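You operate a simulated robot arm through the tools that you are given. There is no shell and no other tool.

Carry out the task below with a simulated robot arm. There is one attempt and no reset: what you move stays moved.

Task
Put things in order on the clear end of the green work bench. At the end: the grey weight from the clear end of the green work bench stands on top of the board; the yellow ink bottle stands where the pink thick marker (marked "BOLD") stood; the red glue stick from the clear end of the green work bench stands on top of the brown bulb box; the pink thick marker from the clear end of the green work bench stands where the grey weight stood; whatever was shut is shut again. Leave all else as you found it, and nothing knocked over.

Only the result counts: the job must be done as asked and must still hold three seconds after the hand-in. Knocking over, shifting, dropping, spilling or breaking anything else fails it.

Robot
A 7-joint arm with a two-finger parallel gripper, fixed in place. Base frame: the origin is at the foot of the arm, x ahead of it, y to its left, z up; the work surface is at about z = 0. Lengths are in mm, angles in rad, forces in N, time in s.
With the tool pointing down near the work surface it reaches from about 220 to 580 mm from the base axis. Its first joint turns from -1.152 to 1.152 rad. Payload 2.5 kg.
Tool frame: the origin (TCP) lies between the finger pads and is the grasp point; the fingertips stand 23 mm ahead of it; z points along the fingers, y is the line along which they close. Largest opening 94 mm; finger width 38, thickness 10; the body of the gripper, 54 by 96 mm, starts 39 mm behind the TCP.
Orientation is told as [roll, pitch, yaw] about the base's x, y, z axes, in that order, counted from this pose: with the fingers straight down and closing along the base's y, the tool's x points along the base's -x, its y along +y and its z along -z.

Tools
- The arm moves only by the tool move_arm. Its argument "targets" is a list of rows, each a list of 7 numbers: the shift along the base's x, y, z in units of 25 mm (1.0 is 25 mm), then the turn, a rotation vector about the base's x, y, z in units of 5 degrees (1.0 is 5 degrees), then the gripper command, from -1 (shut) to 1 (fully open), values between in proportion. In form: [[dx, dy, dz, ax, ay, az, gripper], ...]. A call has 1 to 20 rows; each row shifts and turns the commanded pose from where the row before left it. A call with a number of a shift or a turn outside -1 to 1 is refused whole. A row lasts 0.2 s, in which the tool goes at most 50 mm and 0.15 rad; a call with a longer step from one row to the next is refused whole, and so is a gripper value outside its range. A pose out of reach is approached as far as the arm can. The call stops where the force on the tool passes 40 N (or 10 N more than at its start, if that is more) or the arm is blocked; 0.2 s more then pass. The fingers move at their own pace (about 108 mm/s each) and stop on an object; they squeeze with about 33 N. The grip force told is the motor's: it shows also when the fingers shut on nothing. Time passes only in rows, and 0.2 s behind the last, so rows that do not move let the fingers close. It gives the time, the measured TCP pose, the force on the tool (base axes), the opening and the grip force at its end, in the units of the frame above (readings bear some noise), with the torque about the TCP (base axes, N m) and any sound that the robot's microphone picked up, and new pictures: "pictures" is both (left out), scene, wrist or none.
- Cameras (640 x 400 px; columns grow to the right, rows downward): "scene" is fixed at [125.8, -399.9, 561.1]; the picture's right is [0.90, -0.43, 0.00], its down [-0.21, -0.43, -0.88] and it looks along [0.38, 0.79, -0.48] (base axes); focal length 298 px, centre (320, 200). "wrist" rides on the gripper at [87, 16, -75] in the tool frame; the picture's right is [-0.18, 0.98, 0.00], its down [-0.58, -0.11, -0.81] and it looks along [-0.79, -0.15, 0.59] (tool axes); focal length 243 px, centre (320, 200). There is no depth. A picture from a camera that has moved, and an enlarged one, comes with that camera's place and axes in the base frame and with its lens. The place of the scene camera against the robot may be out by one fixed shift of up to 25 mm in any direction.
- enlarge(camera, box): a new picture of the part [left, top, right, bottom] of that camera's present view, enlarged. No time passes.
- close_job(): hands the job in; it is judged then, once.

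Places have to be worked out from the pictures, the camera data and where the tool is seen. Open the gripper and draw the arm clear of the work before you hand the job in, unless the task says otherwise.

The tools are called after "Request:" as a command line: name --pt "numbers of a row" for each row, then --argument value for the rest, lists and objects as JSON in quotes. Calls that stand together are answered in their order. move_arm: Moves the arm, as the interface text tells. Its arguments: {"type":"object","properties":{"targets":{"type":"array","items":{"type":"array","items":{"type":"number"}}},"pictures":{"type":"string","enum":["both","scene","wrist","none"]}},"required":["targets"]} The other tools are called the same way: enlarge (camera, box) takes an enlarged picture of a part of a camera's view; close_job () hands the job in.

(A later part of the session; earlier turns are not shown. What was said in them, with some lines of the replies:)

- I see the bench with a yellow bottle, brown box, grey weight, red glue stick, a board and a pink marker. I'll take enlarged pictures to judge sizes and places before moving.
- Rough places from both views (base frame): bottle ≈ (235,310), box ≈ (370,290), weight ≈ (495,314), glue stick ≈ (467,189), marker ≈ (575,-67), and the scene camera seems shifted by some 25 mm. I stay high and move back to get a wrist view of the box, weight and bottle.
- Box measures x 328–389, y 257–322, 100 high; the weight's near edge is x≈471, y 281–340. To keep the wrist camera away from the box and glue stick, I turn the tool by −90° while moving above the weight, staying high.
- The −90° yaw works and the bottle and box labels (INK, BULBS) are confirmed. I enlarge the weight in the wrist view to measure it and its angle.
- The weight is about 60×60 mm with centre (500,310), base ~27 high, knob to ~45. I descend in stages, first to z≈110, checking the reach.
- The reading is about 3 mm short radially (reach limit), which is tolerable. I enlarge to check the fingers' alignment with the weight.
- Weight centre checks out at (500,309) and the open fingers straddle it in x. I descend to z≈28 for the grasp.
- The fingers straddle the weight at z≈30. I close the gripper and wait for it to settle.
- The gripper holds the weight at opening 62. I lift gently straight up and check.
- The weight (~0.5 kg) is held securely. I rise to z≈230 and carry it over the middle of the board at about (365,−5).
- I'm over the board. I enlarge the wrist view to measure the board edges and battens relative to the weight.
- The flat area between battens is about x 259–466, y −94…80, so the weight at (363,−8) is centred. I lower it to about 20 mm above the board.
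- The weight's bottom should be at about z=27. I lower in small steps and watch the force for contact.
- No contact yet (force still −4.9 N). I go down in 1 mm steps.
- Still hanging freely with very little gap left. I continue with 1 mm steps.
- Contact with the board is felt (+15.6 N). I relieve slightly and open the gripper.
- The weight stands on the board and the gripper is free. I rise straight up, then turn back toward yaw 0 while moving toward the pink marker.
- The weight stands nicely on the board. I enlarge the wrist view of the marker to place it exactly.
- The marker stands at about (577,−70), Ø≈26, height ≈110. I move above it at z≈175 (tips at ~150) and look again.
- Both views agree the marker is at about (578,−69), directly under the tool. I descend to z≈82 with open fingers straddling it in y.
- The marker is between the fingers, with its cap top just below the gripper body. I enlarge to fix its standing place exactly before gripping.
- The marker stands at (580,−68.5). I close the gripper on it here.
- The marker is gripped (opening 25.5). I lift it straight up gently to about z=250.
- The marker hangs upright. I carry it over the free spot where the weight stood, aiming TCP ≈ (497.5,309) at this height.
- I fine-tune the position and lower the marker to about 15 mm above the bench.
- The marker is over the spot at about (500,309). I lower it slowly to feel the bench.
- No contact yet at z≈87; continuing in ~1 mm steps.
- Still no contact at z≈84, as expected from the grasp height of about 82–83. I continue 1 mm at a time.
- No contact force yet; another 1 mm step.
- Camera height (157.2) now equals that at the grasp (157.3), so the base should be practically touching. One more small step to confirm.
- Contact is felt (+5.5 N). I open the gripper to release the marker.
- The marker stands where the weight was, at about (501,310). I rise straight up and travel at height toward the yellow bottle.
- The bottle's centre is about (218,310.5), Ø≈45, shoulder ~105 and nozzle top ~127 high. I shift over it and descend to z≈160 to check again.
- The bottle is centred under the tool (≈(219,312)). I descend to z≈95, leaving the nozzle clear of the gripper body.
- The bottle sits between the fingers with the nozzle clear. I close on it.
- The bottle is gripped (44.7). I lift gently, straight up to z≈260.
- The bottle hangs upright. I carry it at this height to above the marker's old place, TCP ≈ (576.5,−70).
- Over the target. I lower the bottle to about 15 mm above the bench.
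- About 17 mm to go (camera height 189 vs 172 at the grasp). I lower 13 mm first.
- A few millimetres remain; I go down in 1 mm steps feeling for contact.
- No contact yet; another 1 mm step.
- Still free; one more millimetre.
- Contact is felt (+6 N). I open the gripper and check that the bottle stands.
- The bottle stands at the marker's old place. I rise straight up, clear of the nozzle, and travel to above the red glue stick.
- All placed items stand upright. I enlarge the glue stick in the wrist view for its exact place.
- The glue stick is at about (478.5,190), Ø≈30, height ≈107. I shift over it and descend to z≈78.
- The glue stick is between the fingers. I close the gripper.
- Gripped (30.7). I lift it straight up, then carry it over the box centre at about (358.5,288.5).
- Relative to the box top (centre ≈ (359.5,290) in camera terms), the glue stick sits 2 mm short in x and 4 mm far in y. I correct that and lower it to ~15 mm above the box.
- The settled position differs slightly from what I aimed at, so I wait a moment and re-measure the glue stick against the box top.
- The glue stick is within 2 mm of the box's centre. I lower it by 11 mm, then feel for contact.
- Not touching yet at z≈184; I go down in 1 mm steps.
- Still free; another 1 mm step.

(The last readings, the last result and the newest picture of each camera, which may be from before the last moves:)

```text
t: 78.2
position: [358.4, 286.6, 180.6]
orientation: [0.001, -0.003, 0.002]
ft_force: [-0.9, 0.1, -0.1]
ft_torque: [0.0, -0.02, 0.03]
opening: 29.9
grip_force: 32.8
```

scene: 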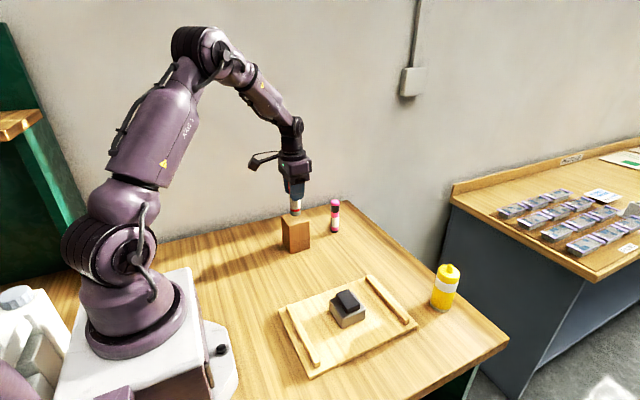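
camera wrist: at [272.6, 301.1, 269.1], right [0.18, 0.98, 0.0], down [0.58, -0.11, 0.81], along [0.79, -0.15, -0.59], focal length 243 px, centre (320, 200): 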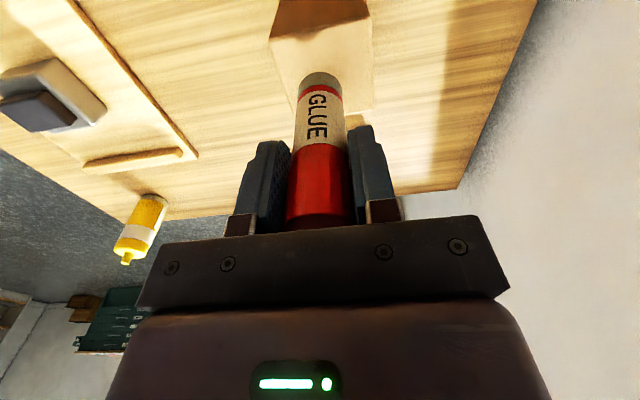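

The opening has crept from 30.7 to 29.9 mm, so I check the pictures for any slipping before continuing.

Request:
move_arm --pt "0 0 0 0 0 0 -1" --pictures "both"

Request:
enlarge --camera "wrist" --box '[220, 0, 420, 240]'

Request:
enlarge --camera "scene" --box '[240, 140, 360, 260]'

```text
t: 78.6
position: [359.5, 286.3, 180.6]
orientation: [0.0, -0.003, 0.002]
ft_force: [0.3, 0.3, -0.2]
ft_torque: [0.0, 0.01, 0.0]
opening: 30.0
grip_force: 33.3
camera wrist: at [272.6, 301.4, 255.6], right [0.18, 0.98, 0.0], down [0.58, -0.11, 0.81], along [0.79, -0.15, -0.59], focal length 243 px, centre (320, 200)
```

scene: 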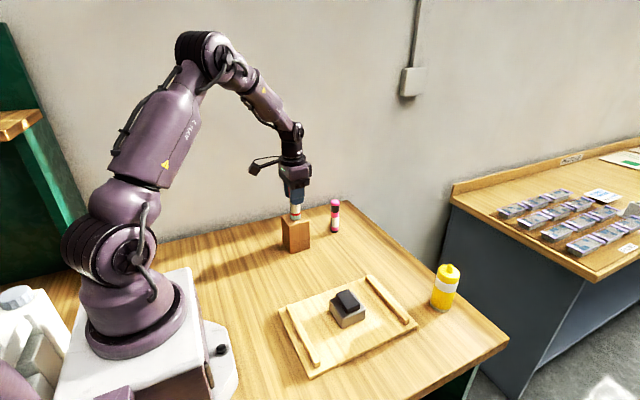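
wrist: 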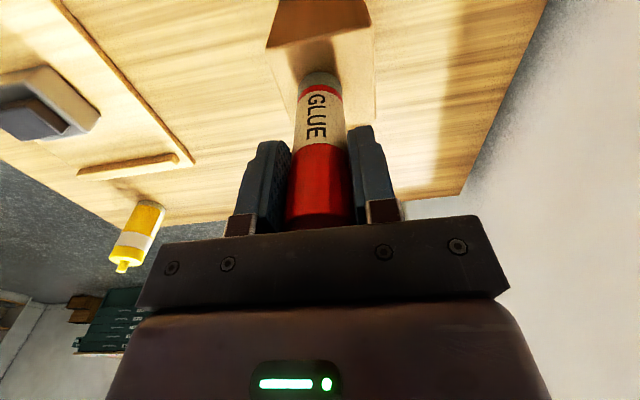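

```text
1.67 times, centred on (320, 120) of wrist
camera zoom: at [272.6, 301.4, 255.6], right [0.18, 0.98, 0.0], down [0.58, -0.11, 0.81], along [0.79, -0.15, -0.59], focal length 404 px, centre (320, 333)
```

zoom: 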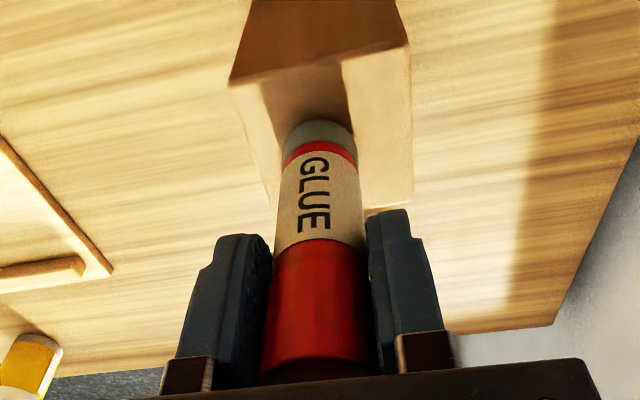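

```text
3.33 times, centred on (300, 200) of scene
camera zoom: at [125.8, -399.9, 561.1], right [0.9, -0.43, 0.0], down [-0.21, -0.43, -0.88], along [0.38, 0.79, -0.48], focal length 995 px, centre (387, 200)
```

zoom: 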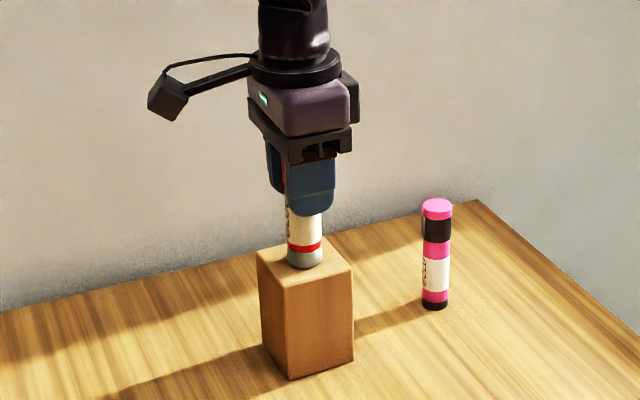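

No slip is visible: the base sits at the same image place as at the grasp. About 2 mm remain; I keep lowering in 1 mm steps.

Request:
move_arm --pt "0 0 -0.04 0 0 0 -1" --pt "0 0 0 0 0 0 -1" --pictures "none"

```text
t: 79.2
position: [359.5, 285.4, 178.3]
orientation: [0.0, -0.002, 0.004]
ft_force: [0.0, -0.3, -0.6]
ft_torque: [0.0, -0.02, 0.0]
opening: 29.8
grip_force: 33.2
```

Still no contact; next 1 mm.

Request:
move_arm --pt "0 0 -0.04 0 0 0 -1" --pt "0 0 0 0 0 0 -1" --pictures "none"

```text
t: 79.8
position: [359.4, 285.3, 177.7]
orientation: [0.0, -0.002, 0.001]
ft_force: [-1.2, 0.2, 0.2]
ft_torque: [0.0, 0.0, 0.0]
opening: 29.9
grip_force: 32.6
```

Force rises only marginally; one more millimetre.

Request:
move_arm --pt "0 0 -0.04 0 0 0 -1" --pt "0 0 0 0 0 0 -1" --pictures "none"

```text
t: 80.4
position: [361.2, 284.5, 177.9]
orientation: [0.003, -0.002, 0.002]
ft_force: [-1.9, -2.2, 12.3]
ft_torque: [-0.15, 0.15, 0.0]
opening: 29.9
grip_force: 33.5
```

Contact (+12 N): the glue stick rests on the box. I relieve half a millimetre and open slowly.

Request:
move_arm --pt "0 0 0.02 0 0 0 -1" --pt "0 0 0 0 0 0 -0.3" --pt "0 0 0 0 0 0 -0.1" --pt "0 0 0 0 0 0 0.2" --pt "0 0 0 0 0 0 0.6" --pt "0 0 0 0 0 0 1" --pt "0 0 0 0 0 0 1" --pictures "both"

```text
t: 82.0
position: [360.1, 285.5, 176.7]
orientation: [0.001, -0.002, 0.002]
ft_force: [-0.3, 0.5, 0.6]
ft_torque: [0.0, -0.01, -0.01]
opening: 94.0
grip_force: 0.0
camera wrist: at [273.2, 301.4, 252.3], right [0.18, 0.98, 0.0], down [0.58, -0.11, 0.81], along [0.79, -0.15, -0.59], focal length 243 px, centre (320, 200)
```

scene: 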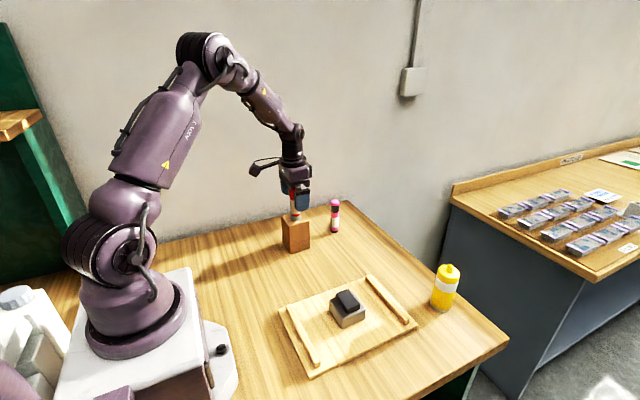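
wrist: 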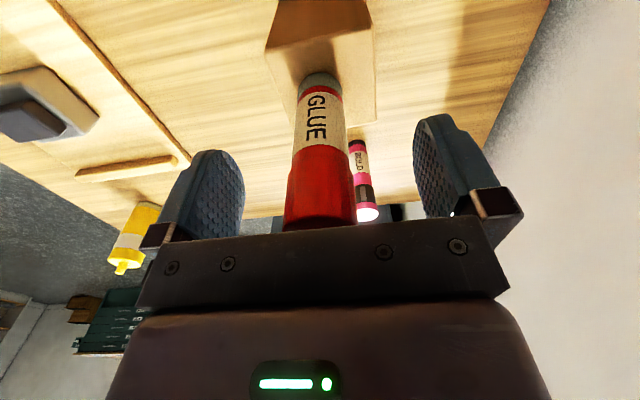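

The glue stick stands on the box. I rise straight up well above it, then draw back to a clear pose.

Request:
move_arm --pt "0 0 0.4 0 0 0 1" --pt "0 0 0.8 0 0 0 1" --pt "0 0 1 0 0 0 1" --pt "0 0 1 0 0 0 1" --pt "0 0 1 0 0 0 1" --pt "0 0 1 0 0 0 1" --pt "0 0 1 0 0 0 1" --pt "0 0 1 0 0 0 1" --pt "0 -0.8 0.5 0 0 0 1" --pt "0 -0.9 0 0 0 0 1" --pt "0 -0.9 0 0 0 0 1" --pt "0 -0.9 0 0 0 0 1" --pt "-0.3 -0.9 0 0 0 0 1" --pt "-0.5 -0.9 0 0 0 0 1" --pt "-0.5 -0.6 0 0 0 0 1" --pt "0 0 0 0 0 0 1" --pictures "both"

Request:
enlarge --camera "scene" --box '[260, 160, 500, 390]'

Request:
enlarge --camera "wrist" --box '[60, 0, 480, 200]'

```text
t: 85.4
position: [325.7, 137.0, 368.2]
orientation: [0.001, -0.003, 0.002]
ft_force: [0.2, 1.0, -0.1]
ft_torque: [0.01, -0.04, 0.0]
opening: 94.0
grip_force: 0.2
camera wrist: at [239.3, 153.4, 444.5], right [0.18, 0.98, 0.0], down [0.58, -0.11, 0.81], along [0.79, -0.15, -0.59], focal length 243 px, centre (320, 200)
```

scene: 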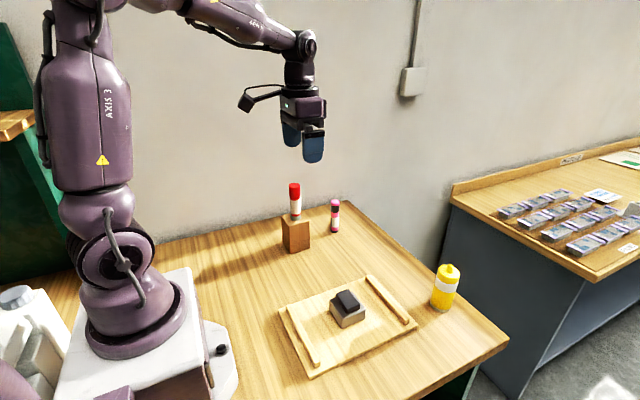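
wrist: 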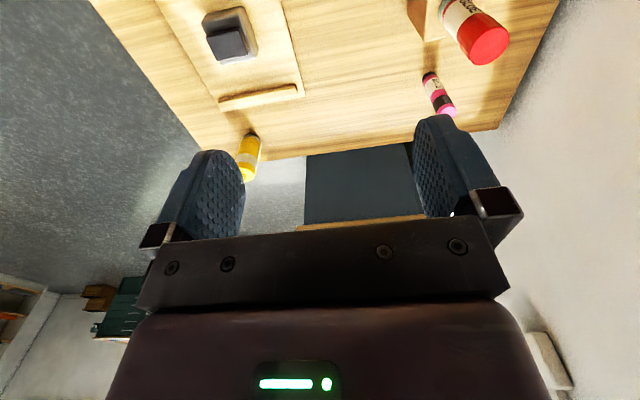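

```text
1.74 times, centred on (380, 275) of scene
camera zoom: at [125.8, -399.9, 561.1], right [0.9, -0.43, 0.0], down [-0.21, -0.43, -0.88], along [0.38, 0.79, -0.48], focal length 519 px, centre (216, 70)
```

zoom: 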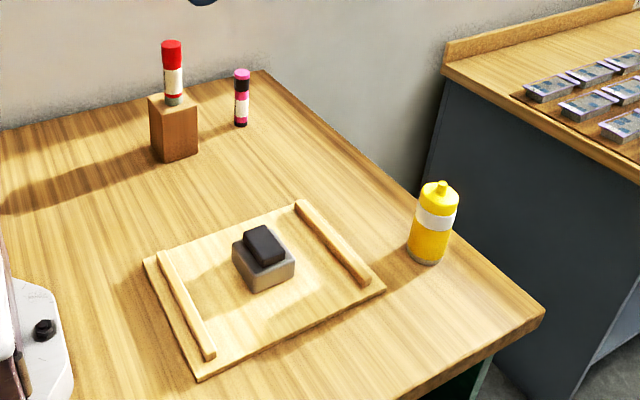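

```text
1.52 times, centred on (270, 100) of wrist
camera zoom: at [239.3, 153.4, 444.5], right [0.18, 0.98, 0.0], down [0.58, -0.11, 0.81], along [0.79, -0.15, -0.59], focal length 370 px, centre (396, 352)
```

zoom: 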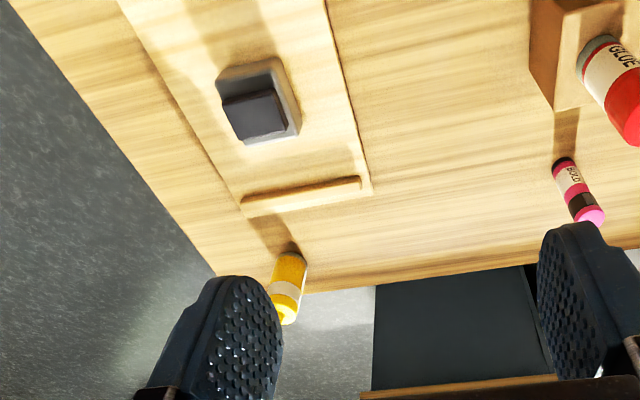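

Everything stands as asked: the weight is on the board, the bottle is at the marker's old place, and the glue stick is on the bulb box. The marker is at the weight's old place, nothing was opened, and the gripper is open and clear. I hand in the job.

Request:
close_job

```text
The job is handed in.
```

I've finished the tidy-up and handed the job in; the hand-in gave no verdict back. In the last pictures everything was upright and in place:

- **Grey weight:** stands in the middle of the board, between the two battens.
- **Yellow ink bottle:** stands where the pink marker stood, within a few millimetres.
- **Red glue stick:** stands on top of the brown bulb box, about 2 mm off its centre when I lowered it.
- **Pink marker:** stands where the grey weight stood, also within a few millimetres.

I saw nothing on the bench that had to be opened, so there was nothing to shut again. I saw no sign of anything else being moved or knocked over. The gripper is open and the arm is drawn back clear of the work.
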